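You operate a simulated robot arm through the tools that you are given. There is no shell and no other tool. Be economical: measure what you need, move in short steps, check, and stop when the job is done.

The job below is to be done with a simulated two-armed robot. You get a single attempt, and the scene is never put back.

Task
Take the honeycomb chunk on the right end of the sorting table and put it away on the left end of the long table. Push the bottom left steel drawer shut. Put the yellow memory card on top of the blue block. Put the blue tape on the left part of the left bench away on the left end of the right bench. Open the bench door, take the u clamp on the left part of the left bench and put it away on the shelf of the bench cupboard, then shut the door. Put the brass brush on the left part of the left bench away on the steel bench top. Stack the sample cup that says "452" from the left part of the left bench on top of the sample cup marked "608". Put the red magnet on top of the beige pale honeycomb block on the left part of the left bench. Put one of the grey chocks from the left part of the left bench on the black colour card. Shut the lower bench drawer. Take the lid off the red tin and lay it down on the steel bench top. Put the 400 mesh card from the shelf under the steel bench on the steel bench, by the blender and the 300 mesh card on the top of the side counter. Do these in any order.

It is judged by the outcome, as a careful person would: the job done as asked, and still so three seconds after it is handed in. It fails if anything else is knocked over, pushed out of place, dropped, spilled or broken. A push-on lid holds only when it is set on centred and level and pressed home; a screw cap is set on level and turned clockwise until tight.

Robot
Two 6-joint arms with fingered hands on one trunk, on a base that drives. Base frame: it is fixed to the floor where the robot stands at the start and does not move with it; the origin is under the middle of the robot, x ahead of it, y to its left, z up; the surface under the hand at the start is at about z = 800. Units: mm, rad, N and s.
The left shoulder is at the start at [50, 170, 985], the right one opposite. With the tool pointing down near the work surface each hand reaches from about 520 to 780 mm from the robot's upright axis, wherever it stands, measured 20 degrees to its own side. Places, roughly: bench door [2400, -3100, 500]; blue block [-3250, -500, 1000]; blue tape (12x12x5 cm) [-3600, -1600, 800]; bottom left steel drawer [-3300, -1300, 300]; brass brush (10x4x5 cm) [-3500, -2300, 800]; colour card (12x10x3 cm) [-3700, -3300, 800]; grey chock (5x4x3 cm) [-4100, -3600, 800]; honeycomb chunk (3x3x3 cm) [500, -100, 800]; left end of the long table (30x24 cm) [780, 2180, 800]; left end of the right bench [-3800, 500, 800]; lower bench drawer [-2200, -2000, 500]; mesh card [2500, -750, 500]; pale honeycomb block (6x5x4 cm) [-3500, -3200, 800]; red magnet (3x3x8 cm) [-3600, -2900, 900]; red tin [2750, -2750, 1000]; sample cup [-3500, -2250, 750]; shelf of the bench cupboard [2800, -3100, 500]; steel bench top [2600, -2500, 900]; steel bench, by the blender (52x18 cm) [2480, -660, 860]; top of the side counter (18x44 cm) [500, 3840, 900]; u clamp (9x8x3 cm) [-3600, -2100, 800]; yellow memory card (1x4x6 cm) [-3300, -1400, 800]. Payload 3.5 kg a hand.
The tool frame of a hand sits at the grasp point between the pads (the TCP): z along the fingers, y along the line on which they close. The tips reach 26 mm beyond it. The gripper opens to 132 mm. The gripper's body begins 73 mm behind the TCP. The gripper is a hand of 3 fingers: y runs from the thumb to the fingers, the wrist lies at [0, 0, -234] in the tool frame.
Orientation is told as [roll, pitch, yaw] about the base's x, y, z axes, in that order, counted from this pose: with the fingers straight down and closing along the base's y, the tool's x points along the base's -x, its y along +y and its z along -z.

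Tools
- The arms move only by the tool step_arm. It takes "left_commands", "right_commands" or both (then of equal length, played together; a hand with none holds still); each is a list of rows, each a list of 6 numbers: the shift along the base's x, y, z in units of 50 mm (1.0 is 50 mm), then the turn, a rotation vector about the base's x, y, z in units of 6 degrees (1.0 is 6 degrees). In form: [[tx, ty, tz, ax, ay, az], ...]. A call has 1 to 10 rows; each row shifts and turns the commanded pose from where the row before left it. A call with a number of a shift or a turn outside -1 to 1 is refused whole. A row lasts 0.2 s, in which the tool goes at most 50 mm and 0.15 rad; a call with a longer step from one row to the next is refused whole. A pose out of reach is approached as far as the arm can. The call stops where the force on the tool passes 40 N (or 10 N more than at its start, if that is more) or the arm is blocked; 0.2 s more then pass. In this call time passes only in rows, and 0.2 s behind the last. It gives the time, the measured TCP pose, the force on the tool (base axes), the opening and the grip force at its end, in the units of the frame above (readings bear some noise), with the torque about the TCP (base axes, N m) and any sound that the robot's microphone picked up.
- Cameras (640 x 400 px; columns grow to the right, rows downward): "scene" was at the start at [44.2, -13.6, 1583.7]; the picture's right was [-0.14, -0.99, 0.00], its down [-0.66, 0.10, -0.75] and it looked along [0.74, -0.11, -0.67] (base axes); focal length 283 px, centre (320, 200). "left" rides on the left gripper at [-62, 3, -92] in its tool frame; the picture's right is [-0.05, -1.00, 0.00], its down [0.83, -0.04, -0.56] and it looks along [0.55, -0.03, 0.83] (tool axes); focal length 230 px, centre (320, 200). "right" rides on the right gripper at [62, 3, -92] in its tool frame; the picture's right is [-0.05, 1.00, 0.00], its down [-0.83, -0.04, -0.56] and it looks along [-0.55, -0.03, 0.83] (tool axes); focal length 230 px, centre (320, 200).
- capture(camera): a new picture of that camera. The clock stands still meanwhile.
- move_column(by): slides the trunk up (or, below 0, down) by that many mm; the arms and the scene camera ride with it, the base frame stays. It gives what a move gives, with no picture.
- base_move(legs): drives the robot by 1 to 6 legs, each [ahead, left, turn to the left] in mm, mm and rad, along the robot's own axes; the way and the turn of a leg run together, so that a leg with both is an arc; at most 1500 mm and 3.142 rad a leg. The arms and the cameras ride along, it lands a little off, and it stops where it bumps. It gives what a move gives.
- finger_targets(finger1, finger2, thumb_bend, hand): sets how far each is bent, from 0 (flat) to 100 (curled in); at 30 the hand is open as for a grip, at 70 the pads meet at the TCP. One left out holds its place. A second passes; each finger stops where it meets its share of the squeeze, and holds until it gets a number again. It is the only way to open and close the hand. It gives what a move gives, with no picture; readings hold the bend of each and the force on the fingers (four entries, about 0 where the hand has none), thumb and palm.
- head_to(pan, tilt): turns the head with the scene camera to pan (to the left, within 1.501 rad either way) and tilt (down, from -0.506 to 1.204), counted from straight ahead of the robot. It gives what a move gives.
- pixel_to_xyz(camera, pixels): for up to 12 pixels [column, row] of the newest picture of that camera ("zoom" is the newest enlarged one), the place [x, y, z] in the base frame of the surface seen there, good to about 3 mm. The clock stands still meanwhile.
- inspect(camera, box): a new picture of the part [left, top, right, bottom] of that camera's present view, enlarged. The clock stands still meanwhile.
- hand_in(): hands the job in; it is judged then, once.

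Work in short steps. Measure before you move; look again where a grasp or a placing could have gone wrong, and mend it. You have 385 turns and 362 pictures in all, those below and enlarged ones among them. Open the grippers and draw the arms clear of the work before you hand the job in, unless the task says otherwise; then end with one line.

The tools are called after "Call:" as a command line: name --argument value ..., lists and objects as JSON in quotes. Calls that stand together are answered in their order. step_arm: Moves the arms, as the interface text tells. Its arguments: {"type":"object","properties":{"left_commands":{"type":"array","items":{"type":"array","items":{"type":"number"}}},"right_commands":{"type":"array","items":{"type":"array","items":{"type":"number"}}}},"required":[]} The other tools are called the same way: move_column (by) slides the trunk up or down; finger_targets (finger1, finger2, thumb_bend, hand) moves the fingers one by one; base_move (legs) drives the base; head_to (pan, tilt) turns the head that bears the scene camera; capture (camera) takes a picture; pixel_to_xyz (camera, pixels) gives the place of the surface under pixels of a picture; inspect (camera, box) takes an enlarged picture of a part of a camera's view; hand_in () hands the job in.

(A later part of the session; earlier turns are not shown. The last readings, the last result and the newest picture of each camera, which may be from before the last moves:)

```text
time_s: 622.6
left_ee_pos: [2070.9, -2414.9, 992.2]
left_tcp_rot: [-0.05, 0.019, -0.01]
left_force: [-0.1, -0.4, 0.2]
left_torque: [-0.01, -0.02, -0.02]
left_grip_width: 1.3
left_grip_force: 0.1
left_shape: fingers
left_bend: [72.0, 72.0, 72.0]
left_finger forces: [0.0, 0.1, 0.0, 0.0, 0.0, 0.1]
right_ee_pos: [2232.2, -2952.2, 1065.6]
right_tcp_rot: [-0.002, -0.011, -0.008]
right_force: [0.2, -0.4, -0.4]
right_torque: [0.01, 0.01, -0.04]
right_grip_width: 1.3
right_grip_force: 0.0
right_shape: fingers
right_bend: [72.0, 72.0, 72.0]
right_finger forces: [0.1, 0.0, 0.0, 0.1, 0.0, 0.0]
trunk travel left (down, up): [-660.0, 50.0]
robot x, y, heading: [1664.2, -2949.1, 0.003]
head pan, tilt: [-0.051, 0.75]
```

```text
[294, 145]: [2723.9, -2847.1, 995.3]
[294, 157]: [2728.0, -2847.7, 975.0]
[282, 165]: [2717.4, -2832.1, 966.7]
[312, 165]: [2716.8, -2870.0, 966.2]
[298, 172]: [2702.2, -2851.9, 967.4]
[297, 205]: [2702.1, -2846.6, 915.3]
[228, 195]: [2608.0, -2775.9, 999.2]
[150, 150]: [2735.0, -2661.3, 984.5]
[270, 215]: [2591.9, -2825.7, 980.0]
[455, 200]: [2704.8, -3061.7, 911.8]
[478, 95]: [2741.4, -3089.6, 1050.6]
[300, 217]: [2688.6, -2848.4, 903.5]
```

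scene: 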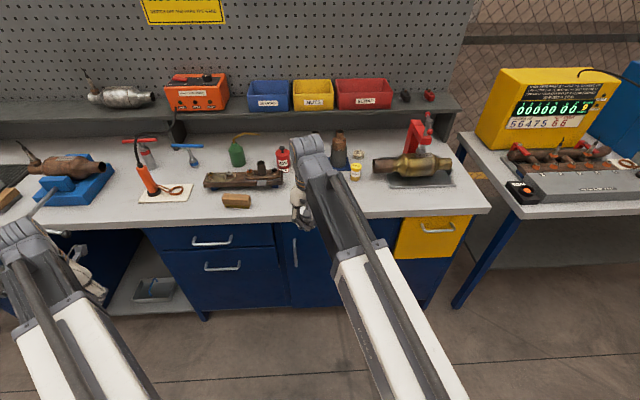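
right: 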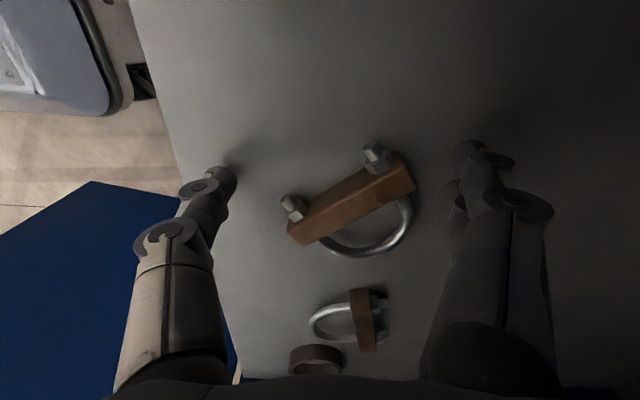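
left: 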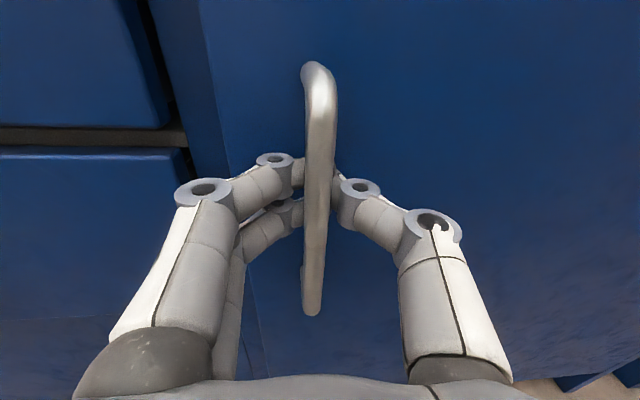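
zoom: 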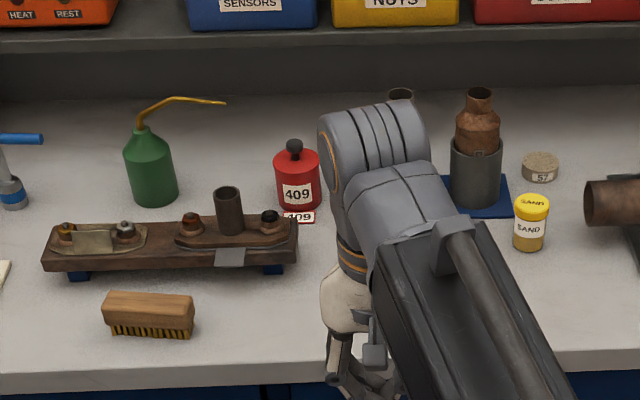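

Knob at (2730,-2848), top z≈1000; lid top 967. I tuck the left hand back, raise the trunk 45 mm, open the right hand and approach with the right hand above the knob.

Call:
step_arm --left_commands '[[-0.7, -0.65, 0.2, 0, 0, 0], [-0.7, -0.65, 0.2, 0, 0, 0], [-0.7, -0.7, 0, 0, 0, 0]]' --right_commands '[[0.3, 0, 0, 0, 0, 0], [0.3, 0, 0, 0, 0, 0], [0.3, 0, 0, 0, 0, 0]]'

Call:
move_column --by 45

Call:
finger_targets --hand "right" --finger1 56 --finger2 56 --thumb_bend 56

Call:
base_move --legs '[[130, 100, 0], [230, 0, 0]]'

Call:
capture --camera "right"

Call:
capture --camera "scene"

```text
time_s: 623.4
left_ee_pos: [1993.7, -2487.5, 1013.0]
left_tcp_rot: [-0.053, 0.023, -0.01]
left_force: [-0.3, 1.2, 0.9]
left_torque: [-0.06, 0.02, 0.01]
left_grip_width: 1.2
left_grip_force: 0.1
left_shape: fingers
left_bend: [72.0, 72.0, 72.0]
left_finger forces: [0.1, 0.0, 0.1, 0.0, 0.0, 0.1]
left hand out of reach, approached as far as the arm can: row 3
right_ee_pos: [2278.8, -2952.2, 1065.8]
right_tcp_rot: [0.0, -0.012, -0.009]
right_force: [0.0, -0.4, -0.4]
right_torque: [0.01, -0.05, 0.02]
right_grip_width: 1.4
right_grip_force: 0.1
right_shape: fingers
right_bend: [72.0, 72.0, 72.0]
right_finger forces: [0.0, 0.0, 0.0, 0.1, 0.0, 0.1]
trunk travel left (down, up): [-660.0, 50.0]
robot x, y, heading: [1662.0, -2945.9, -0.003]
head pan, tilt: [-0.051, 0.75]
```

```text
time_s: 624.3
left_ee_pos: [1994.9, -2488.1, 1058.2]
left_tcp_rot: [-0.053, 0.02, -0.011]
left_force: [-0.2, 0.3, 0.3]
left_torque: [0.0, -0.01, 0.0]
left_grip_width: 1.1
left_grip_force: 0.0
left_shape: fingers
left_bend: [72.0, 72.0, 72.0]
left_finger forces: [0.0, 0.1, 0.0, 0.0, 0.0, 0.0]
right_ee_pos: [2277.8, -2951.0, 1110.1]
right_tcp_rot: [0.0, -0.013, -0.009]
right_force: [0.5, -0.5, -0.2]
right_torque: [0.0, 0.01, -0.02]
right_grip_width: 1.4
right_grip_force: 0.1
right_shape: fingers
right_bend: [72.0, 72.0, 72.0]
right_finger forces: [0.1, 0.1, 0.0, 0.0, 0.0, 0.0]
trunk travel left (down, up): [-705.0, 5.0]
robot x, y, heading: [1660.4, -2949.0, -0.005]
head pan, tilt: [-0.051, 0.75]
```

```text
time_s: 625.3
left_ee_pos: [1994.9, -2488.6, 1057.5]
left_tcp_rot: [-0.052, 0.02, -0.013]
left_force: [0.0, -1.1, 0.0]
left_torque: [-0.04, -0.02, -0.01]
left_grip_width: 1.1
left_grip_force: 0.1
left_shape: fingers
left_bend: [72.0, 72.0, 72.0]
left_finger forces: [0.0, 0.0, 0.1, 0.0, 0.1, 0.0]
right_ee_pos: [2277.7, -2951.2, 1111.3]
right_tcp_rot: [-0.002, -0.011, -0.008]
right_force: [-0.8, -0.7, 0.5]
right_torque: [0.04, 0.03, 0.02]
right_grip_width: 47.1
right_grip_force: 0.1
right_shape: fingers
right_bend: [56.0, 56.0, 56.0]
right_finger forces: [0.0, 0.1, 0.0, 0.0, 0.0, 0.0]
trunk travel left (down, up): [-705.0, 5.0]
robot x, y, heading: [1660.0, -2947.7, -0.009]
head pan, tilt: [-0.051, 0.75]
```

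```text
time_s: 628.0
left_ee_pos: [2355.7, -2386.1, 1059.0]
left_tcp_rot: [-0.052, 0.022, -0.009]
left_force: [0.6, 0.3, -0.5]
left_torque: [0.02, 0.02, -0.01]
left_grip_width: 1.2
left_grip_force: 0.0
left_shape: fingers
left_bend: [72.0, 72.0, 72.0]
left_finger forces: [0.1, 0.0, 0.0, 0.0, 0.0, 0.0]
right_ee_pos: [2640.6, -2849.1, 1109.0]
right_tcp_rot: [-0.002, -0.011, -0.007]
right_force: [-0.3, 0.2, 0.3]
right_torque: [0.0, 0.0, -0.01]
right_grip_width: 47.0
right_grip_force: 0.0
right_shape: fingers
right_bend: [56.0, 56.0, 56.0]
right_finger forces: [0.1, 0.0, 0.0, 0.0, 0.0, 0.0]
trunk travel left (down, up): [-705.0, 5.0]
robot x, y, heading: [2023.5, -2849.1, 0.002]
head pan, tilt: [-0.051, 0.75]
```

```text
150 pictures are left
```

right: 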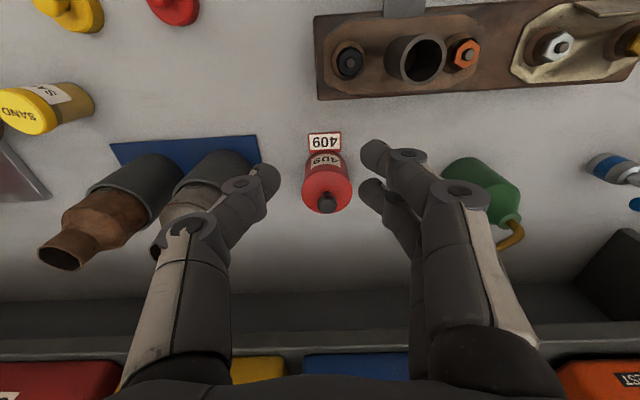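

```text
149 pictures are left
```

scene: 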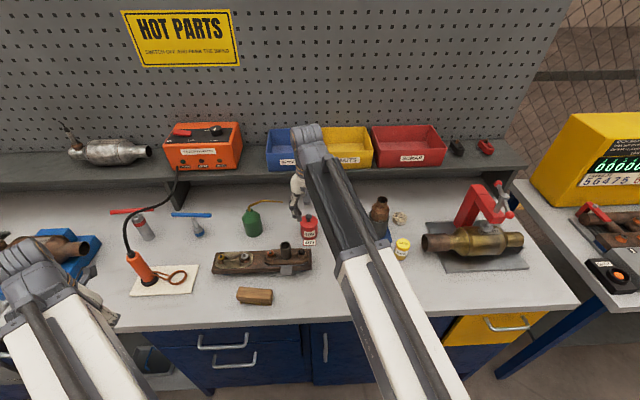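

Call:
pixel_to_xyz --camera "right" --pixels '[[326, 203], [318, 203], [334, 203], [325, 185], [305, 190], [346, 190], [325, 175], [500, 230], [430, 60]]'

Call:
step_arm --right_commands '[[0.9, 0.02, 0, 0, 0, 0], [0.85, 0, 0, 0, 0, 0]]'

Call:
capture --camera "right"

```text
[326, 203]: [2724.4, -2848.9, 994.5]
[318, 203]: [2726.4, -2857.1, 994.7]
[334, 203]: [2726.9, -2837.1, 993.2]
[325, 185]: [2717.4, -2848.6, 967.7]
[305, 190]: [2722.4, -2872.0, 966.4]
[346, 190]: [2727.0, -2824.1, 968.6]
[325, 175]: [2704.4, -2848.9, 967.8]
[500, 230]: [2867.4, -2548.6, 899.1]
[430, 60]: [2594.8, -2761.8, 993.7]
```

```text
time_s: 628.6
left_ee_pos: [2355.9, -2386.4, 1057.1]
left_tcp_rot: [-0.052, 0.02, -0.008]
left_force: [-0.1, -0.2, 0.2]
left_torque: [0.02, 0.01, -0.02]
left_grip_width: 0.9
left_grip_force: 0.0
left_shape: fingers
left_bend: [72.0, 72.0, 72.0]
left_finger forces: [0.0, 0.0, 0.0, 0.1, 0.0, 0.1]
right_ee_pos: [2726.2, -2849.1, 1109.7]
right_tcp_rot: [-0.001, -0.013, -0.007]
right_force: [-0.3, -0.6, 0.3]
right_torque: [-0.01, -0.01, -0.01]
right_grip_width: 47.0
right_grip_force: 0.0
right_shape: fingers
right_bend: [56.0, 56.0, 56.0]
right_finger forces: [0.1, 0.1, 0.1, 0.1, 0.0, 0.0]
trunk travel left (down, up): [-705.0, 5.0]
robot x, y, heading: [2020.9, -2845.7, -0.001]
head pan, tilt: [-0.051, 0.75]
```

```text
148 pictures are left
```

right: 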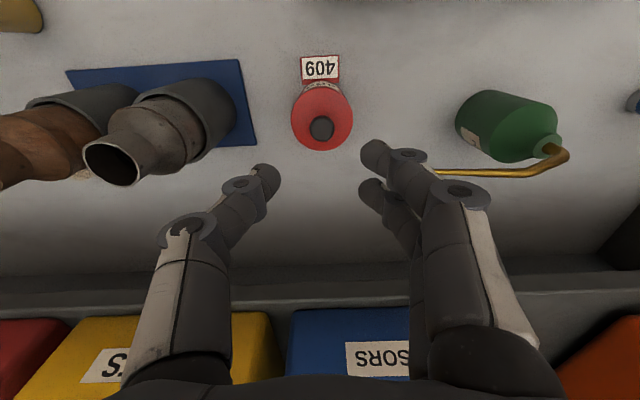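

Call:
pixel_to_xyz --camera "right" --pixels '[[440, 171], [500, 173], [560, 158], [320, 128], [310, 128], [333, 128], [322, 115], [115, 165], [180, 130]]'

```text
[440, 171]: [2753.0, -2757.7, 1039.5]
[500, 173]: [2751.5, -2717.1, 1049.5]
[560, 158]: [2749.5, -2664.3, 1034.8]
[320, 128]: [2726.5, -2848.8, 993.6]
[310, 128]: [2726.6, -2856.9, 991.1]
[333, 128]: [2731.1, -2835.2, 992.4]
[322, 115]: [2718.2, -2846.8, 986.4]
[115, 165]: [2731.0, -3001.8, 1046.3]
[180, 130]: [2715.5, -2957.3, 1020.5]
```

Knob centre (2727,-2847); spout tip at y -2757 stays clear. I descend to z≈999 and grip the knob.

Call:
step_arm --right_commands '[[0.02, 0.04, -0.8, 0, 0, 0], [0, 0, -0.8, 0, 0, 0], [0, 0, -0.6, 0, 0, 0]]'

Call:
finger_targets --hand "right" --finger1 76 --finger2 76 --thumb_bend 74

Call:
capture --camera "right"

```text
time_s: 629.5
left_ee_pos: [2355.1, -2386.6, 1058.2]
left_tcp_rot: [-0.053, 0.02, -0.01]
left_force: [0.7, 0.1, -0.7]
left_torque: [0.0, 0.02, 0.04]
left_grip_width: 1.0
left_grip_force: 0.1
left_shape: fingers
left_bend: [72.0, 72.0, 72.0]
left_finger forces: [0.0, 0.0, 0.1, 0.0, 0.0, 0.0]
right_ee_pos: [2725.5, -2847.3, 1001.6]
right_tcp_rot: [-0.001, -0.011, -0.006]
right_force: [-0.4, -0.2, 0.1]
right_torque: [0.03, -0.01, 0.0]
right_grip_width: 47.2
right_grip_force: 0.0
right_shape: fingers
right_bend: [56.0, 56.0, 56.0]
right_finger forces: [0.0, 0.0, 0.1, 0.0, 0.1, 0.0]
trunk travel left (down, up): [-705.0, 5.0]
robot x, y, heading: [2020.6, -2844.6, -0.004]
head pan, tilt: [-0.051, 0.75]
```

```text
time_s: 630.5
left_ee_pos: [2354.5, -2385.7, 1057.9]
left_tcp_rot: [-0.051, 0.021, -0.01]
left_force: [1.0, -0.4, -0.1]
left_torque: [0.01, -0.02, 0.03]
left_grip_width: 1.0
left_grip_force: 0.1
left_shape: fingers
left_bend: [72.0, 72.0, 72.0]
left_finger forces: [0.1, 0.0, 0.0, 0.0, 0.0, 0.1]
right_ee_pos: [2726.9, -2846.9, 1002.2]
right_tcp_rot: [-0.002, -0.012, -0.008]
right_force: [0.4, -0.1, -0.6]
right_torque: [-0.03, 0.03, 0.01]
right_grip_width: 2.6
right_grip_force: 12.2
right_shape: fingers
right_bend: [75.0, 72.0, 71.0]
right_finger forces: [3.1, 8.8, 0.1, 0.0, 11.4, 0.1]
trunk travel left (down, up): [-705.0, 5.0]
robot x, y, heading: [2020.0, -2846.6, -0.0]
head pan, tilt: [-0.051, 0.75]
heard: snap
```

```text
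147 pictures are left
```

right: 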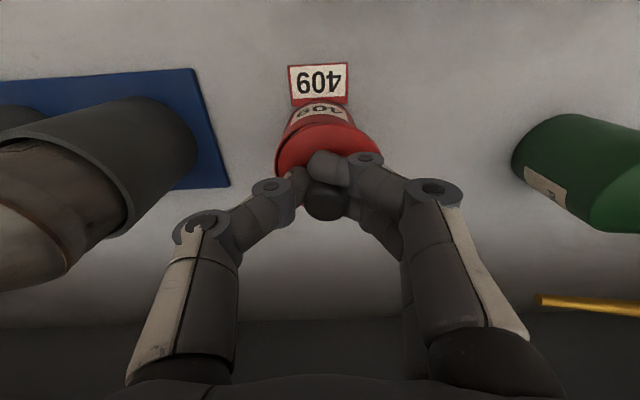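

A snap was heard – probably the lid coming free. I lift slowly and look.

Call:
step_arm --right_commands '[[0, 0, 0.2, 0, 0, 0], [0, 0, 0.2, 0, 0, 0]]'

Call:
capture --camera "right"

Call:
inspect --camera "scene" --box '[270, 170, 350, 260]'

```text
time_s: 631.0
left_ee_pos: [2354.5, -2386.3, 1057.3]
left_tcp_rot: [-0.053, 0.021, -0.007]
left_force: [-0.1, 0.0, 0.0]
left_torque: [0.04, 0.02, 0.05]
left_grip_width: 1.2
left_grip_force: 0.1
left_shape: fingers
left_bend: [72.0, 72.0, 72.0]
left_finger forces: [0.0, 0.1, 0.0, 0.0, 0.0, 0.1]
right_ee_pos: [2727.9, -2847.1, 1021.5]
right_tcp_rot: [0.0, -0.01, -0.005]
right_force: [1.2, 0.1, -0.1]
right_torque: [-0.01, 0.02, 0.02]
right_grip_width: 2.6
right_grip_force: 11.7
right_shape: fingers
right_bend: [75.0, 72.0, 71.0]
right_finger forces: [3.0, 8.9, 0.1, 0.0, 11.5, 0.0]
trunk travel left (down, up): [-705.0, 5.0]
robot x, y, heading: [2022.4, -2846.0, 0.003]
head pan, tilt: [-0.051, 0.75]
```

```text
146 pictures are left
```

right: 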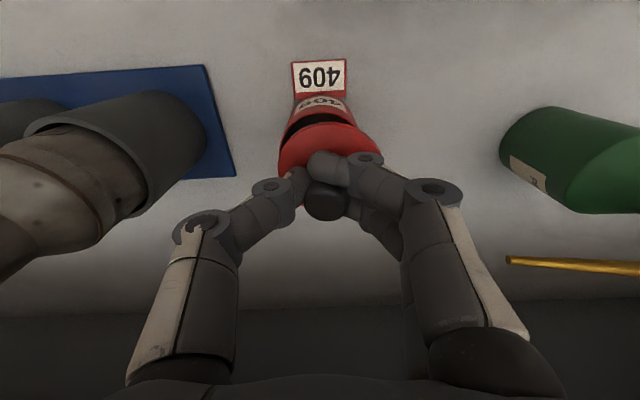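

```text
4.44 times, centred on (310, 215) of scene
```

zoom: 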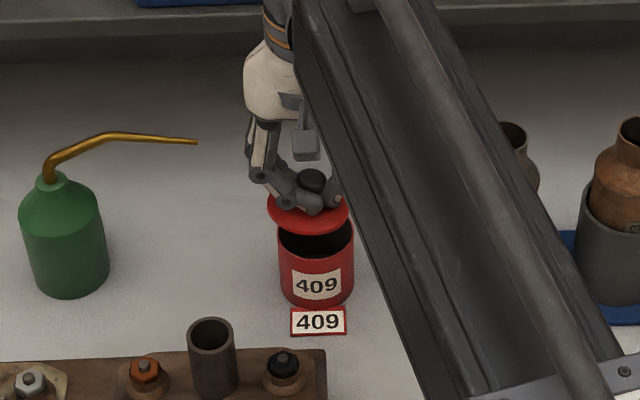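

The lid is off; the tin stayed. I lift it high and back the base to bring it over the free front strip near (2505,-2870).

Call:
step_arm --right_commands '[[0, 0, 0.7, 0, 0, 0], [0, -0.3, 0.8, 0, 0, 0], [0, -0.2, 0, 0, 0, 0]]'

Call:
base_move --legs '[[-110, 0, 0], [-115, 0, 0]]'

Call:
capture --camera "right"

Call:
inspect --camera "scene" --box '[230, 130, 430, 260]'

```text
time_s: 631.9
left_ee_pos: [2354.6, -2386.8, 1058.5]
left_tcp_rot: [-0.053, 0.021, -0.008]
left_force: [0.4, 0.4, 0.7]
left_torque: [0.0, -0.03, -0.04]
left_grip_width: 1.2
left_grip_force: 0.0
left_shape: fingers
left_bend: [72.0, 72.0, 72.0]
left_finger forces: [0.0, 0.1, 0.0, 0.0, 0.0, 0.0]
right_ee_pos: [2727.8, -2873.2, 1095.6]
right_tcp_rot: [-0.002, -0.014, -0.006]
right_force: [-0.3, 0.3, -0.3]
right_torque: [-0.02, 0.03, 0.02]
right_grip_width: 2.4
right_grip_force: 12.1
right_shape: fingers
right_bend: [75.0, 72.0, 71.0]
right_finger forces: [3.1, 9.3, 0.0, 0.0, 11.6, 0.0]
trunk travel left (down, up): [-705.0, 5.0]
robot x, y, heading: [2020.6, -2844.2, -0.003]
head pan, tilt: [-0.051, 0.75]
```

```text
time_s: 633.9
left_ee_pos: [2127.5, -2388.0, 1058.0]
left_tcp_rot: [-0.052, 0.02, -0.012]
left_force: [-0.2, 0.1, 0.3]
left_torque: [0.02, -0.05, -0.03]
left_grip_width: 1.0
left_grip_force: 0.1
left_shape: fingers
left_bend: [72.0, 72.0, 72.0]
left_finger forces: [0.1, 0.0, 0.0, 0.1, 0.0, 0.0]
right_ee_pos: [2499.3, -2873.9, 1096.1]
right_tcp_rot: [-0.002, -0.012, -0.01]
right_force: [-0.6, 0.4, 0.2]
right_torque: [-0.02, -0.01, 0.01]
right_grip_width: 2.8
right_grip_force: 11.2
right_shape: fingers
right_bend: [75.0, 72.0, 71.0]
right_finger forces: [3.0, 9.3, 0.0, 0.1, 11.5, 0.1]
trunk travel left (down, up): [-705.0, 5.0]
robot x, y, heading: [1792.8, -2845.3, -0.005]
head pan, tilt: [-0.051, 0.75]
```

```text
144 pictures are left
```

right: 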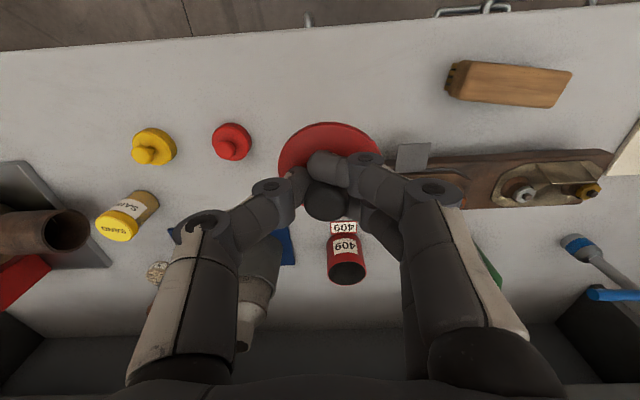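

```text
3.08 times, centred on (330, 195) of scene
```

zoom: 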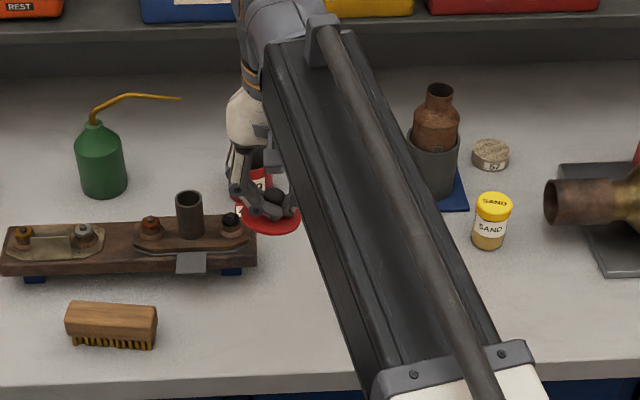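

Call:
step_arm --right_commands '[[-0.1, -0.2, -0.9, 0, 0, 0], [0, 0, -0.9, 0, 0, 0], [0, 0, -0.9, 0, 0, 0], [0, 0, -0.1, 0, 0, 0]]'

Call:
inspect --camera "scene" --box '[260, 180, 360, 280]'

```text
time_s: 634.9
left_ee_pos: [2129.4, -2386.1, 1058.3]
left_tcp_rot: [-0.054, 0.021, -0.011]
left_force: [-0.4, -0.3, 0.0]
left_torque: [-0.02, 0.04, 0.01]
left_grip_width: 1.3
left_grip_force: 0.1
left_shape: fingers
left_bend: [72.0, 72.0, 72.0]
left_finger forces: [0.0, 0.0, 0.0, 0.0, 0.0, 0.0]
right_ee_pos: [2494.1, -2882.9, 957.0]
right_tcp_rot: [-0.002, -0.01, -0.008]
right_force: [0.4, 0.4, -0.1]
right_torque: [-0.04, -0.02, 0.01]
right_grip_width: 2.7
right_grip_force: 11.7
right_shape: fingers
right_bend: [75.0, 72.0, 71.0]
right_finger forces: [3.0, 9.2, 0.0, 0.0, 11.4, 0.1]
trunk travel left (down, up): [-705.0, 5.0]
robot x, y, heading: [1795.7, -2848.3, -0.003]
head pan, tilt: [-0.051, 0.75]
```

```text
4.00 times, centred on (310, 230) of scene
```

zoom: 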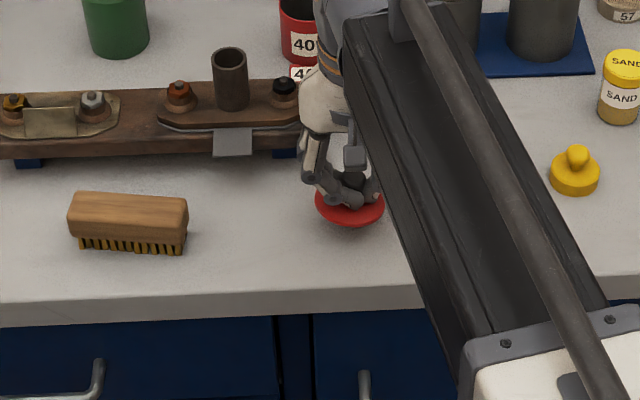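

Call:
step_arm --right_commands '[[0, 0, -0.12, 0, 0, 0], [0, 0, -0.08, 0, 0, 0]]'

Call:
step_arm --right_commands '[[0, 0, -0.08, 0, 0, 0]]'

Call:
step_arm --right_commands '[[0, 0, -0.08, 0, 0, 0]]'

```text
time_s: 635.5
left_ee_pos: [2128.0, -2387.2, 1058.3]
left_tcp_rot: [-0.053, 0.021, -0.01]
left_force: [0.3, -0.8, 0.6]
left_torque: [0.0, -0.02, 0.04]
left_grip_width: 1.2
left_grip_force: 0.1
left_shape: fingers
left_bend: [72.0, 72.0, 72.0]
left_finger forces: [0.0, 0.0, 0.1, 0.0, 0.0, 0.0]
right_ee_pos: [2495.4, -2883.9, 946.7]
right_tcp_rot: [-0.001, -0.012, -0.009]
right_force: [0.2, 0.4, -0.5]
right_torque: [-0.05, -0.01, -0.01]
right_grip_width: 2.5
right_grip_force: 11.7
right_shape: fingers
right_bend: [75.0, 72.0, 71.0]
right_finger forces: [3.1, 9.3, 0.0, 0.0, 11.4, 0.0]
trunk travel left (down, up): [-705.0, 5.0]
robot x, y, heading: [1794.3, -2849.3, -0.008]
head pan, tilt: [-0.051, 0.75]
```

```text
time_s: 635.9
left_ee_pos: [2128.6, -2385.6, 1058.4]
left_tcp_rot: [-0.052, 0.02, -0.01]
left_force: [0.2, 1.1, 0.3]
left_torque: [0.01, 0.02, 0.01]
left_grip_width: 1.2
left_grip_force: 0.0
left_shape: fingers
left_bend: [72.0, 72.0, 72.0]
left_finger forces: [0.0, 0.0, 0.0, 0.0, 0.0, 0.1]
right_ee_pos: [2495.1, -2885.3, 941.7]
right_tcp_rot: [-0.003, -0.012, -0.008]
right_force: [1.4, 0.6, -0.1]
right_torque: [0.01, -0.02, -0.02]
right_grip_width: 2.8
right_grip_force: 11.7
right_shape: fingers
right_bend: [75.0, 72.0, 71.0]
right_finger forces: [3.2, 9.4, 0.1, 0.1, 11.4, 0.0]
trunk travel left (down, up): [-705.0, 5.0]
robot x, y, heading: [1792.3, -2848.5, -0.002]
head pan, tilt: [-0.051, 0.75]
```

```text
time_s: 636.3
left_ee_pos: [2127.8, -2386.6, 1057.8]
left_tcp_rot: [-0.051, 0.021, -0.01]
left_force: [-0.4, 0.5, -0.3]
left_torque: [-0.03, 0.01, -0.01]
left_grip_width: 1.1
left_grip_force: 0.1
left_shape: fingers
left_bend: [72.0, 72.0, 72.0]
left_finger forces: [0.0, 0.0, 0.0, 0.0, 0.0, 0.0]
right_ee_pos: [2495.9, -2884.2, 938.2]
right_tcp_rot: [-0.002, -0.012, -0.008]
right_force: [0.2, -0.1, 2.5]
right_torque: [0.02, -0.03, -0.02]
right_grip_width: 2.6
right_grip_force: 12.9
right_shape: fingers
right_bend: [75.0, 72.0, 71.0]
right_finger forces: [3.5, 10.2, 0.1, 0.0, 12.2, 0.0]
trunk travel left (down, up): [-705.0, 5.0]
robot x, y, heading: [1794.0, -2845.8, -0.003]
head pan, tilt: [-0.051, 0.75]
```

Contact (2.5 N). One small step more, then release and rise.

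Call:
step_arm --right_commands '[[0, 0, -0.03, 0, 0, 0]]'

Call:
finger_targets --hand "right" --finger1 58 --finger2 58 --thumb_bend 56

Call:
step_arm --right_commands '[[0, 0, 0.6, 0, 0, 0], [0, 0, 0.9, 0, 0, 0], [0, 0, 0.9, 0, 0, 0]]'

Call:
capture --camera "right"

```text
time_s: 636.7
left_ee_pos: [2128.2, -2387.0, 1059.4]
left_tcp_rot: [-0.052, 0.021, -0.011]
left_force: [1.2, -0.5, -1.0]
left_torque: [-0.03, -0.03, 0.01]
left_grip_width: 1.3
left_grip_force: 0.0
left_shape: fingers
left_bend: [72.0, 72.0, 72.0]
left_finger forces: [0.0, 0.0, 0.1, 0.0, 0.0, 0.0]
right_ee_pos: [2495.2, -2884.0, 938.0]
right_tcp_rot: [0.0, -0.013, -0.01]
right_force: [-1.1, 0.0, 8.6]
right_torque: [-0.08, -0.07, -0.03]
right_grip_width: 2.5
right_grip_force: 16.5
right_shape: fingers
right_bend: [75.0, 73.0, 71.0]
right_finger forces: [5.3, 12.8, 0.1, 0.1, 15.6, 0.1]
trunk travel left (down, up): [-705.0, 5.0]
robot x, y, heading: [1798.5, -2848.5, 0.001]
head pan, tilt: [-0.051, 0.75]
```

```text
time_s: 637.7
left_ee_pos: [2127.6, -2386.6, 1059.9]
left_tcp_rot: [-0.052, 0.02, -0.011]
left_force: [0.0, 0.4, -1.2]
left_torque: [0.02, 0.02, -0.02]
left_grip_width: 1.5
left_grip_force: 0.1
left_shape: fingers
left_bend: [72.0, 72.0, 72.0]
left_finger forces: [0.0, 0.0, 0.0, 0.1, 0.1, 0.1]
right_ee_pos: [2495.8, -2883.7, 940.5]
right_tcp_rot: [-0.002, -0.018, -0.008]
right_force: [5.5, 0.4, 35.9]
right_torque: [-0.02, -0.02, -0.01]
right_grip_width: 27.7
right_grip_force: 17.5
right_shape: fingers
right_bend: [63.0, 62.0, 61.0]
right_finger forces: [9.2, 8.0, 0.0, 0.0, 17.9, 0.0]
trunk travel left (down, up): [-705.0, 5.0]
robot x, y, heading: [1793.4, -2848.4, 0.004]
head pan, tilt: [-0.051, 0.75]
```

```text
time_s: 638.5
left_ee_pos: [2129.2, -2387.2, 1058.8]
left_tcp_rot: [-0.053, 0.022, -0.012]
left_force: [-0.5, -0.2, 0.7]
left_torque: [-0.01, -0.01, -0.02]
left_grip_width: 0.9
left_grip_force: 0.1
left_shape: fingers
left_bend: [72.0, 72.0, 72.0]
left_finger forces: [0.1, 0.0, 0.0, 0.0, 0.0, 0.0]
right_ee_pos: [2494.9, -2882.5, 1057.6]
right_tcp_rot: [-0.002, -0.01, -0.009]
right_force: [-0.8, 0.2, -0.1]
right_torque: [-0.04, 0.01, 0.02]
right_grip_width: 45.7
right_grip_force: 0.3
right_shape: fingers
right_bend: [57.0, 57.0, 56.0]
right_finger forces: [0.0, 0.0, 0.0, 0.1, 0.1, 0.1]
trunk travel left (down, up): [-705.0, 5.0]
robot x, y, heading: [1794.4, -2845.3, -0.001]
head pan, tilt: [-0.051, 0.75]
```

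```text
141 pictures are left
```

right: 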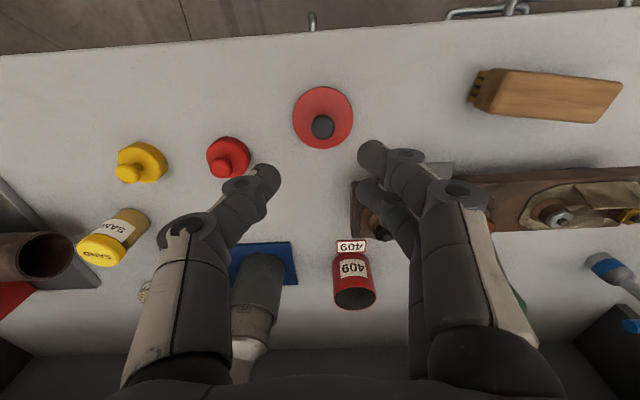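

Everything is placed; the upright memory card deserves a last check. I back out and reverse along the known corridor to where I can see it.

Call:
base_move --legs '[[-180, 0, 0], [0, -390, 0], [-1100, 0, 0]]'

Call:
capture --camera "scene"

```text
time_s: 645.1
left_ee_pos: [1417.1, -2811.7, 1058.7]
left_tcp_rot: [-0.052, 0.028, -0.25]
left_force: [0.3, -0.1, 0.4]
left_torque: [-0.05, 0.01, 0.01]
left_grip_width: 1.0
left_grip_force: 0.1
left_shape: fingers
left_bend: [72.0, 72.0, 72.0]
left_finger forces: [0.1, 0.0, 0.1, 0.0, 0.0, 0.1]
right_ee_pos: [1672.2, -3345.9, 1055.5]
right_tcp_rot: [0.001, -0.01, -0.188]
right_force: [0.3, -0.7, -0.6]
right_torque: [0.02, 0.07, -0.01]
right_grip_width: 46.0
right_grip_force: 0.0
right_shape: fingers
right_bend: [57.0, 57.0, 56.0]
right_finger forces: [0.0, 0.1, 0.0, 0.0, 0.0, 0.1]
trunk travel left (down, up): [-705.0, 5.0]
robot x, y, heading: [987.9, -3183.5, -0.181]
head pan, tilt: [-0.051, 0.75]
stopped in leg 3: the robot was blocked; the commanded pose is now the measured one
```

```text
140 pictures are left
```

scene: 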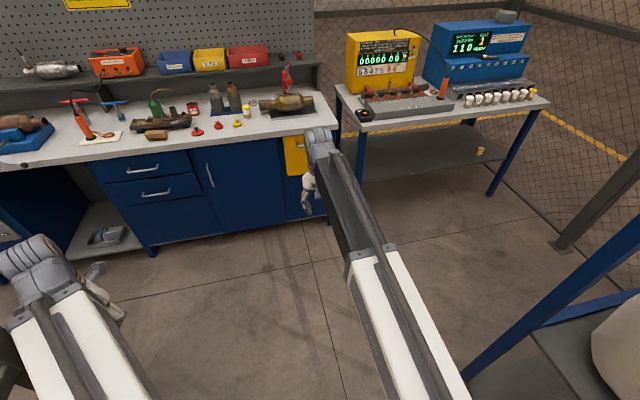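

Blocked: my left arm, held out wide, met the rack. I look left at it.

Call:
head_to --pan 1.2 --tilt 0.4

Call:
capture --camera "scene"

```text
time_s: 646.6
left_ee_pos: [1416.6, -2812.2, 1058.1]
left_tcp_rot: [-0.051, 0.026, -0.254]
left_force: [0.4, -1.3, -0.3]
left_torque: [0.01, 0.03, -0.02]
left_grip_width: 1.2
left_grip_force: 0.1
left_shape: fingers
left_bend: [72.0, 72.0, 72.0]
left_finger forces: [0.0, 0.0, 0.0, 0.1, 0.0, 0.0]
right_ee_pos: [1669.2, -3345.9, 1055.1]
right_tcp_rot: [0.003, -0.01, -0.189]
right_force: [0.0, 0.9, -0.7]
right_torque: [-0.06, 0.02, -0.01]
right_grip_width: 45.9
right_grip_force: 0.1
right_shape: fingers
right_bend: [57.0, 57.0, 56.0]
right_finger forces: [0.1, 0.1, 0.1, 0.1, 0.0, 0.0]
trunk travel left (down, up): [-705.0, 5.0]
robot x, y, heading: [984.5, -3179.6, -0.179]
head pan, tilt: [1.201, 0.4]
```

```text
139 pictures are left
```

scene: 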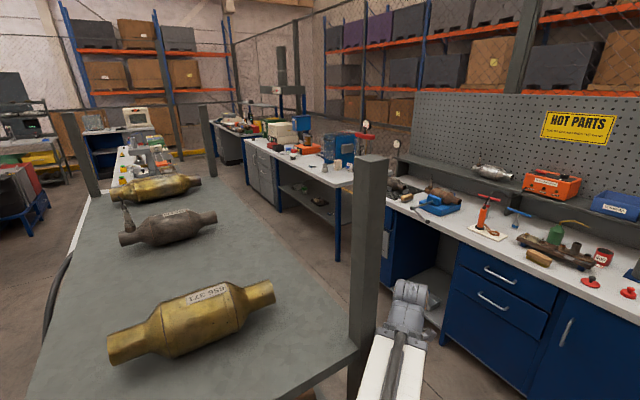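

Only the rack post was touched; the parts on it look undisturbed. I pull forward and right, straighten heading, and bring the left hand in front.

Call:
base_move --legs '[[120, -60, 0], [0, -60, 0.18]]'

Call:
step_arm --left_commands '[[0.7, -0.6, 0, 0, 0, 0.4], [0.7, -0.6, 0, 0, 0, 0.2], [0.7, -0.6, 0, 0, 0, 0], [0.7, -0.6, 0, 0, 0, 0], [0.6, -0.7, 0, 0, 0, 0], [0.5, -0.7, 0, 0, 0, 0], [0.2, -0.7, 0, 0, 0, 0]]'

Call:
capture --camera "scene"

```text
time_s: 647.2
left_ee_pos: [1416.2, -2816.5, 1060.4]
left_tcp_rot: [-0.053, 0.019, -0.269]
left_force: [-0.4, 1.5, -0.3]
left_torque: [-0.02, 0.01, 0.04]
left_grip_width: 1.3
left_grip_force: 0.1
left_shape: fingers
left_bend: [72.0, 72.0, 72.0]
left_finger forces: [0.0, 0.0, 0.0, 0.0, 0.0, 0.0]
right_ee_pos: [1664.9, -3346.8, 1061.5]
right_tcp_rot: [0.002, -0.016, -0.193]
right_force: [0.7, -0.2, -0.9]
right_torque: [0.03, 0.04, 0.03]
right_grip_width: 45.9
right_grip_force: 0.0
right_shape: fingers
right_bend: [57.0, 57.0, 56.0]
right_finger forces: [0.0, 0.1, 0.0, 0.0, 0.0, 0.0]
trunk travel left (down, up): [-705.0, 5.0]
robot x, y, heading: [991.1, -3186.4, -0.184]
head pan, tilt: [1.201, 0.4]
stopped in leg 1: the robot was blocked; the commanded pose is now the measured one
```

```text
time_s: 648.8
left_ee_pos: [1615.2, -3035.2, 1058.5]
left_tcp_rot: [-0.055, 0.013, -0.198]
left_force: [-0.3, -0.3, 0.0]
left_torque: [0.02, 0.02, 0.04]
left_grip_width: 1.1
left_grip_force: 0.0
left_shape: fingers
left_bend: [72.0, 72.0, 72.0]
left_finger forces: [0.0, 0.0, 0.0, 0.0, 0.0, 0.0]
right_ee_pos: [1658.4, -3341.0, 1066.4]
right_tcp_rot: [-0.002, -0.025, -0.189]
right_force: [1.2, -0.5, 0.8]
right_torque: [-0.02, 0.05, 0.02]
right_grip_width: 45.7
right_grip_force: 0.1
right_shape: fingers
right_bend: [57.0, 57.0, 56.0]
right_finger forces: [0.0, 0.0, 0.0, 0.1, 0.1, 0.1]
trunk travel left (down, up): [-705.0, 5.0]
robot x, y, heading: [988.0, -3183.8, -0.185]
head pan, tilt: [1.201, 0.4]
```

```text
138 pictures are left
```

scene: 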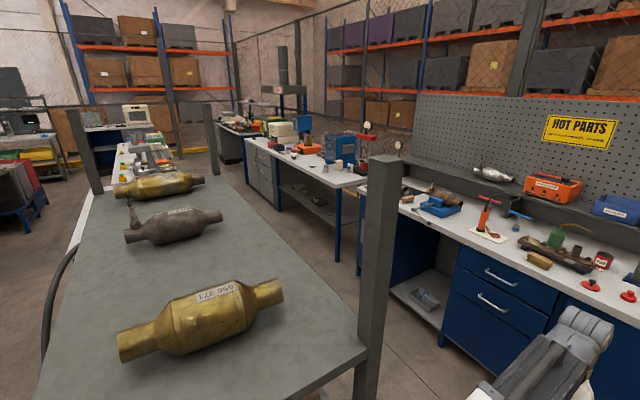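

Call:
base_move --legs '[[0, -80, 0]]'

Call:
head_to --pan 1.5 --tilt 0.9

Call:
capture --camera "scene"

```text
time_s: 649.9
left_ee_pos: [1599.8, -3115.5, 1058.8]
left_tcp_rot: [-0.053, 0.013, -0.201]
left_force: [-0.3, 0.3, 0.5]
left_torque: [0.04, -0.02, -0.03]
left_grip_width: 1.0
left_grip_force: 0.0
left_shape: fingers
left_bend: [72.0, 72.0, 72.0]
left_finger forces: [0.0, 0.1, 0.0, 0.0, 0.1, 0.0]
right_ee_pos: [1643.8, -3424.0, 1065.4]
right_tcp_rot: [0.001, -0.025, -0.194]
right_force: [0.2, -0.4, 0.6]
right_torque: [0.04, -0.04, 0.0]
right_grip_width: 45.8
right_grip_force: 0.0
right_shape: fingers
right_bend: [57.0, 57.0, 56.0]
right_finger forces: [0.0, 0.0, 0.1, 0.1, 0.0, 0.0]
trunk travel left (down, up): [-705.0, 5.0]
robot x, y, heading: [974.3, -3263.0, -0.187]
head pan, tilt: [1.201, 0.4]
```

```text
time_s: 650.8
left_ee_pos: [1598.8, -3115.3, 1058.5]
left_tcp_rot: [-0.056, 0.011, -0.202]
left_force: [0.4, -0.4, 0.4]
left_torque: [0.01, -0.01, 0.01]
left_grip_width: 0.9
left_grip_force: 0.1
left_shape: fingers
left_bend: [72.0, 72.0, 72.0]
left_finger forces: [0.0, 0.0, 0.0, 0.0, 0.1, 0.0]
right_ee_pos: [1644.0, -3422.2, 1065.2]
right_tcp_rot: [-0.002, -0.024, -0.191]
right_force: [0.1, 0.4, 0.4]
right_torque: [0.0, -0.04, -0.02]
right_grip_width: 45.8
right_grip_force: 0.0
right_shape: fingers
right_bend: [57.0, 57.0, 56.0]
right_finger forces: [0.0, 0.0, 0.0, 0.0, 0.0, 0.1]
trunk travel left (down, up): [-705.0, 5.0]
robot x, y, heading: [970.1, -3262.0, -0.19]
head pan, tilt: [1.499, 0.901]
```

```text
137 pictures are left
```

scene: 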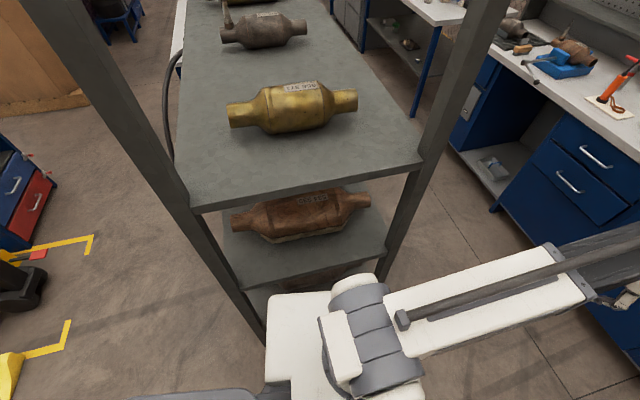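

Call:
pixel_to_xyz --camera "scene" --pixels '[[255, 325], [215, 235], [385, 265], [420, 170], [195, 205], [290, 110]]'

Call:
base_move --legs '[[0, -30, 0.188]]'

```text
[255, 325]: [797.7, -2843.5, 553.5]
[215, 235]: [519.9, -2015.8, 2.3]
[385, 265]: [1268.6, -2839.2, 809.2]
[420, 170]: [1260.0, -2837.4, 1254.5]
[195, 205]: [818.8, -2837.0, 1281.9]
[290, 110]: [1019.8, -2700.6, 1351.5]
```

```text
time_s: 652.0
left_ee_pos: [1555.5, -3026.8, 1058.4]
left_tcp_rot: [-0.055, 0.012, -0.01]
left_force: [0.9, -0.1, 0.2]
left_torque: [0.01, 0.0, -0.01]
left_grip_width: 1.1
left_grip_force: 0.1
left_shape: fingers
left_bend: [72.0, 72.0, 72.0]
left_finger forces: [0.0, 0.1, 0.1, 0.0, 0.1, 0.0]
right_ee_pos: [1658.7, -3321.2, 1066.2]
right_tcp_rot: [-0.001, -0.024, 0.001]
right_force: [-0.1, 0.6, -0.3]
right_torque: [-0.03, 0.0, -0.03]
right_grip_width: 45.9
right_grip_force: 0.2
right_shape: fingers
right_bend: [57.0, 57.0, 56.0]
right_finger forces: [0.0, 0.0, 0.1, 0.0, 0.0, 0.1]
trunk travel left (down, up): [-705.0, 5.0]
robot x, y, heading: [968.4, -3293.2, 0.008]
head pan, tilt: [1.499, 0.901]
```

Rack legs are where they were (aligned, y≈-2840). I reverse on along y≈-3250 to x≈-2750.

Call:
base_move --legs '[[-1200, 60, -0.008], [-1250, 0, 0], [-1250, 0, 0]]'

Call:
head_to --pan 1.5 --tilt 0.2

Call:
capture --camera "scene"

```text
time_s: 670.0
left_ee_pos: [-2195.8, -3094.1, 1059.3]
left_tcp_rot: [-0.056, 0.013, 0.031]
left_force: [-0.5, -0.1, -0.6]
left_torque: [-0.01, -0.02, -0.05]
left_grip_width: 1.1
left_grip_force: 0.0
left_shape: fingers
left_bend: [72.0, 72.0, 72.0]
left_finger forces: [0.0, 0.0, 0.0, 0.0, 0.1, 0.0]
right_ee_pos: [-2081.7, -3381.0, 1065.7]
right_tcp_rot: [-0.002, -0.025, 0.042]
right_force: [0.3, -1.2, -0.4]
right_torque: [-0.01, 0.02, 0.0]
right_grip_width: 46.0
right_grip_force: 0.0
right_shape: fingers
right_bend: [57.0, 57.0, 56.0]
right_finger forces: [0.0, 0.0, 0.1, 0.0, 0.1, 0.1]
trunk travel left (down, up): [-705.0, 5.0]
robot x, y, heading: [-2769.3, -3384.5, 0.053]
head pan, tilt: [1.499, 0.901]
```

```text
time_s: 671.1
left_ee_pos: [-2196.3, -3093.9, 1059.0]
left_tcp_rot: [-0.058, 0.012, 0.031]
left_force: [-0.2, -0.4, 0.4]
left_torque: [0.02, 0.03, 0.04]
left_grip_width: 1.2
left_grip_force: 0.1
left_shape: fingers
left_bend: [72.0, 72.0, 72.0]
left_finger forces: [0.1, 0.0, 0.0, 0.0, 0.0, 0.0]
right_ee_pos: [-2080.7, -3382.3, 1065.9]
right_tcp_rot: [-0.001, -0.024, 0.043]
right_force: [-0.5, 0.4, -0.5]
right_torque: [-0.02, -0.02, -0.01]
right_grip_width: 45.6
right_grip_force: 0.1
right_shape: fingers
right_bend: [57.0, 57.0, 56.0]
right_finger forces: [0.1, 0.0, 0.1, 0.1, 0.0, 0.0]
trunk travel left (down, up): [-705.0, 5.0]
robot x, y, heading: [-2770.4, -3380.2, 0.045]
head pan, tilt: [1.499, 0.201]
```

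```text
136 pictures are left
```

scene: 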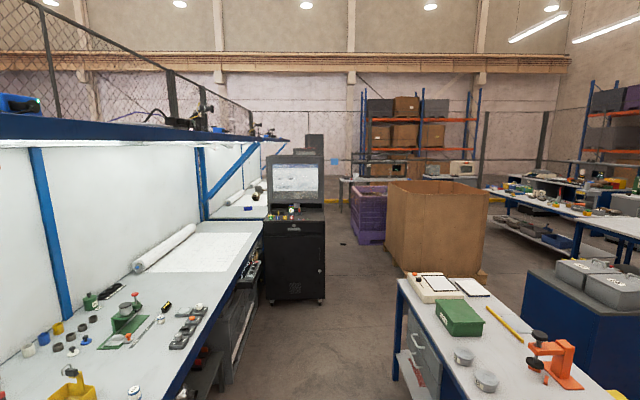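

Call:
inspect --camera "scene" --box '[260, 185, 380, 260]'

Call:
inspect --camera "scene" --box '[264, 198, 312, 228]'

Call:
pixel_to_xyz --camera "scene" --pixels '[[343, 244], [337, 244], [274, 214]]'

```text
5.33 times, centred on (320, 222) of scene
```

zoom: 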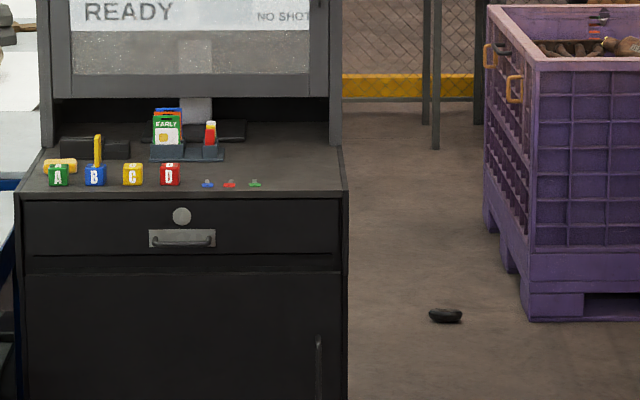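

```text
13.33 times, centred on (288, 213) of scene
```

zoom: 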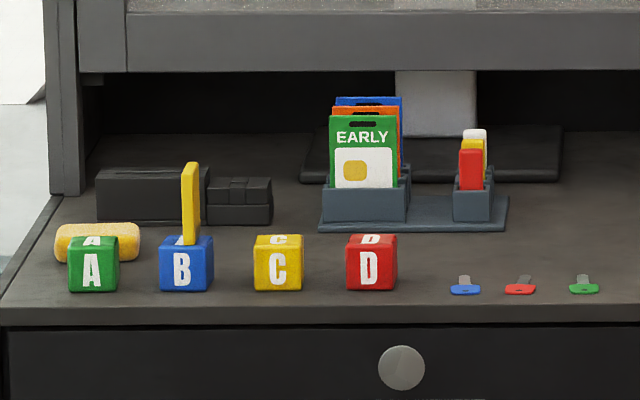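

```text
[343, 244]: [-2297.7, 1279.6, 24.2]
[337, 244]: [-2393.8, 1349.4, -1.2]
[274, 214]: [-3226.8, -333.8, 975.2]
```

The card stands firmly. But a computer mouse lies on the floor at (-2298,1280), and the kiosk's mouse (was at (-2753,-478)) is missing – I must have swept it off earlier. I'll restore it: first drive up there.

Call:
base_move --legs '[[0, 0, 1.526], [1040, 0, 0], [1040, 0, 0]]'

Call:
head_to --pan 0.0 --tilt 0.6

Call:
capture --camera "scene"

```text
time_s: 685.3
left_ee_pos: [-3034.6, -687.6, 1059.0]
left_tcp_rot: [-0.055, 0.012, 1.55]
left_force: [-0.1, 0.0, 0.1]
left_torque: [-0.03, 0.0, 0.02]
left_grip_width: 0.9
left_grip_force: 0.0
left_shape: fingers
left_bend: [72.0, 72.0, 72.0]
left_finger forces: [0.0, 0.1, 0.1, 0.0, 0.0, 0.1]
right_ee_pos: [-2740.6, -589.8, 1065.6]
right_tcp_rot: [-0.002, -0.024, 1.558]
right_force: [0.2, -0.4, -0.4]
right_torque: [-0.04, -0.01, -0.01]
right_grip_width: 45.6
right_grip_force: 0.0
right_shape: fingers
right_bend: [57.0, 57.0, 56.0]
right_finger forces: [0.0, 0.0, 0.0, 0.0, 0.1, 0.1]
trunk travel left (down, up): [-705.0, 5.0]
robot x, y, heading: [-2779.7, -1273.8, 1.564]
head pan, tilt: [1.499, 0.201]
```

```text
time_s: 686.9
left_ee_pos: [-3034.1, -687.5, 1059.6]
left_tcp_rot: [-0.057, 0.01, 1.55]
left_force: [-0.2, 0.4, -0.8]
left_torque: [-0.03, 0.01, -0.03]
left_grip_width: 1.4
left_grip_force: 0.0
left_shape: fingers
left_bend: [72.0, 72.0, 72.0]
left_finger forces: [0.1, 0.0, 0.1, 0.0, 0.0, 0.0]
right_ee_pos: [-2740.5, -588.4, 1066.2]
right_tcp_rot: [-0.001, -0.024, 1.56]
right_force: [-0.1, 0.2, -0.8]
right_torque: [0.0, 0.0, -0.02]
right_grip_width: 45.7
right_grip_force: 0.2
right_shape: fingers
right_bend: [57.0, 57.0, 56.0]
right_finger forces: [0.0, 0.1, 0.0, 0.1, 0.1, 0.1]
trunk travel left (down, up): [-705.0, 5.0]
robot x, y, heading: [-2779.2, -1277.1, 1.562]
head pan, tilt: [0.0, 0.6]
```

```text
133 pictures are left
```

scene: 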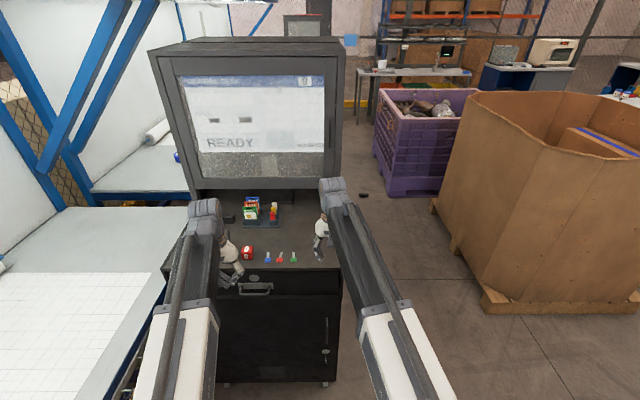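

Call:
base_move --legs '[[150, -290, 0], [290, -300, 0], [700, 0, 0], [740, 0, 0]]'

Call:
head_to --pan 0.1 --tilt 0.9

Call:
capture --camera "scene"

```text
time_s: 698.2
left_ee_pos: [-2428.2, 1181.0, 1059.4]
left_tcp_rot: [-0.056, 0.012, 1.544]
left_force: [0.3, 0.1, 0.8]
left_torque: [-0.01, -0.01, -0.01]
left_grip_width: 1.1
left_grip_force: 0.0
left_shape: fingers
left_bend: [72.0, 72.0, 72.0]
left_finger forces: [0.1, 0.1, 0.0, 0.0, 0.1, 0.1]
right_ee_pos: [-2133.8, 1279.4, 1065.6]
right_tcp_rot: [-0.001, -0.024, 1.553]
right_force: [0.7, -0.1, 1.1]
right_torque: [-0.02, 0.0, -0.02]
right_grip_width: 45.9
right_grip_force: 0.0
right_shape: fingers
right_bend: [57.0, 57.0, 56.0]
right_finger forces: [0.0, 0.0, 0.1, 0.0, 0.1, 0.0]
trunk travel left (down, up): [-705.0, 5.0]
robot x, y, heading: [-2172.6, 588.8, 1.556]
head pan, tilt: [0.0, 0.6]
```

```text
time_s: 699.0
left_ee_pos: [-2427.4, 1180.6, 1058.9]
left_tcp_rot: [-0.057, 0.012, 1.545]
left_force: [0.1, 0.9, 0.4]
left_torque: [0.03, -0.03, -0.01]
left_grip_width: 1.2
left_grip_force: 0.0
left_shape: fingers
left_bend: [72.0, 72.0, 72.0]
left_finger forces: [0.0, 0.1, 0.0, 0.0, 0.0, 0.1]
right_ee_pos: [-2134.4, 1279.3, 1065.1]
right_tcp_rot: [-0.002, -0.024, 1.554]
right_force: [-0.3, 0.4, -0.8]
right_torque: [0.02, 0.0, 0.02]
right_grip_width: 46.1
right_grip_force: 0.1
right_shape: fingers
right_bend: [57.0, 57.0, 56.0]
right_finger forces: [0.1, 0.0, 0.0, 0.0, 0.0, 0.1]
trunk travel left (down, up): [-705.0, 5.0]
robot x, y, heading: [-2173.5, 587.9, 1.559]
head pan, tilt: [0.099, 0.901]
```

```text
132 pictures are left
```

scene: 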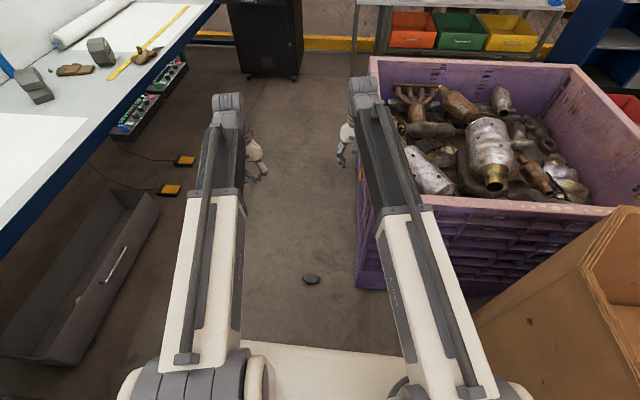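

Call:
pixel_to_xyz --camera "scene" --pixels '[[311, 279], [304, 277], [319, 280], [311, 273], [156, 212], [70, 362], [120, 280], [360, 260], [150, 195]]'

Call:
inspect --camera "scene" --box '[290, 264, 334, 294]'

```text
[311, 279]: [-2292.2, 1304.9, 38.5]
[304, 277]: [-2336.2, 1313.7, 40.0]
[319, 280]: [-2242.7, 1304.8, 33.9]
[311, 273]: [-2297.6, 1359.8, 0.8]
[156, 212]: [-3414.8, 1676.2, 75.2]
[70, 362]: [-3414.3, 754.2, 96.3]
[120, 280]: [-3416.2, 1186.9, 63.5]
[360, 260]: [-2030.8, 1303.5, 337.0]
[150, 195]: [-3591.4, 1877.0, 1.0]
```

```text
13.33 times, centred on (312, 279) of scene
```

zoom: 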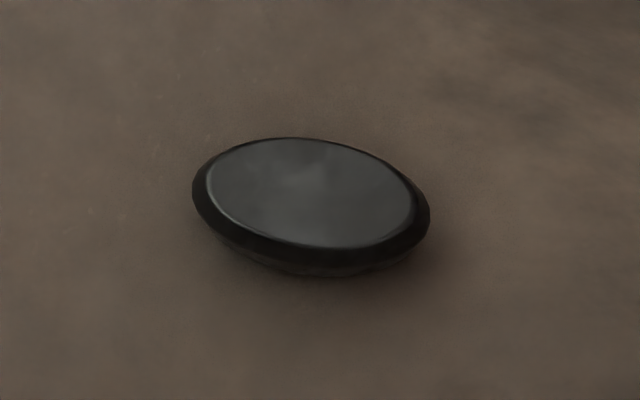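

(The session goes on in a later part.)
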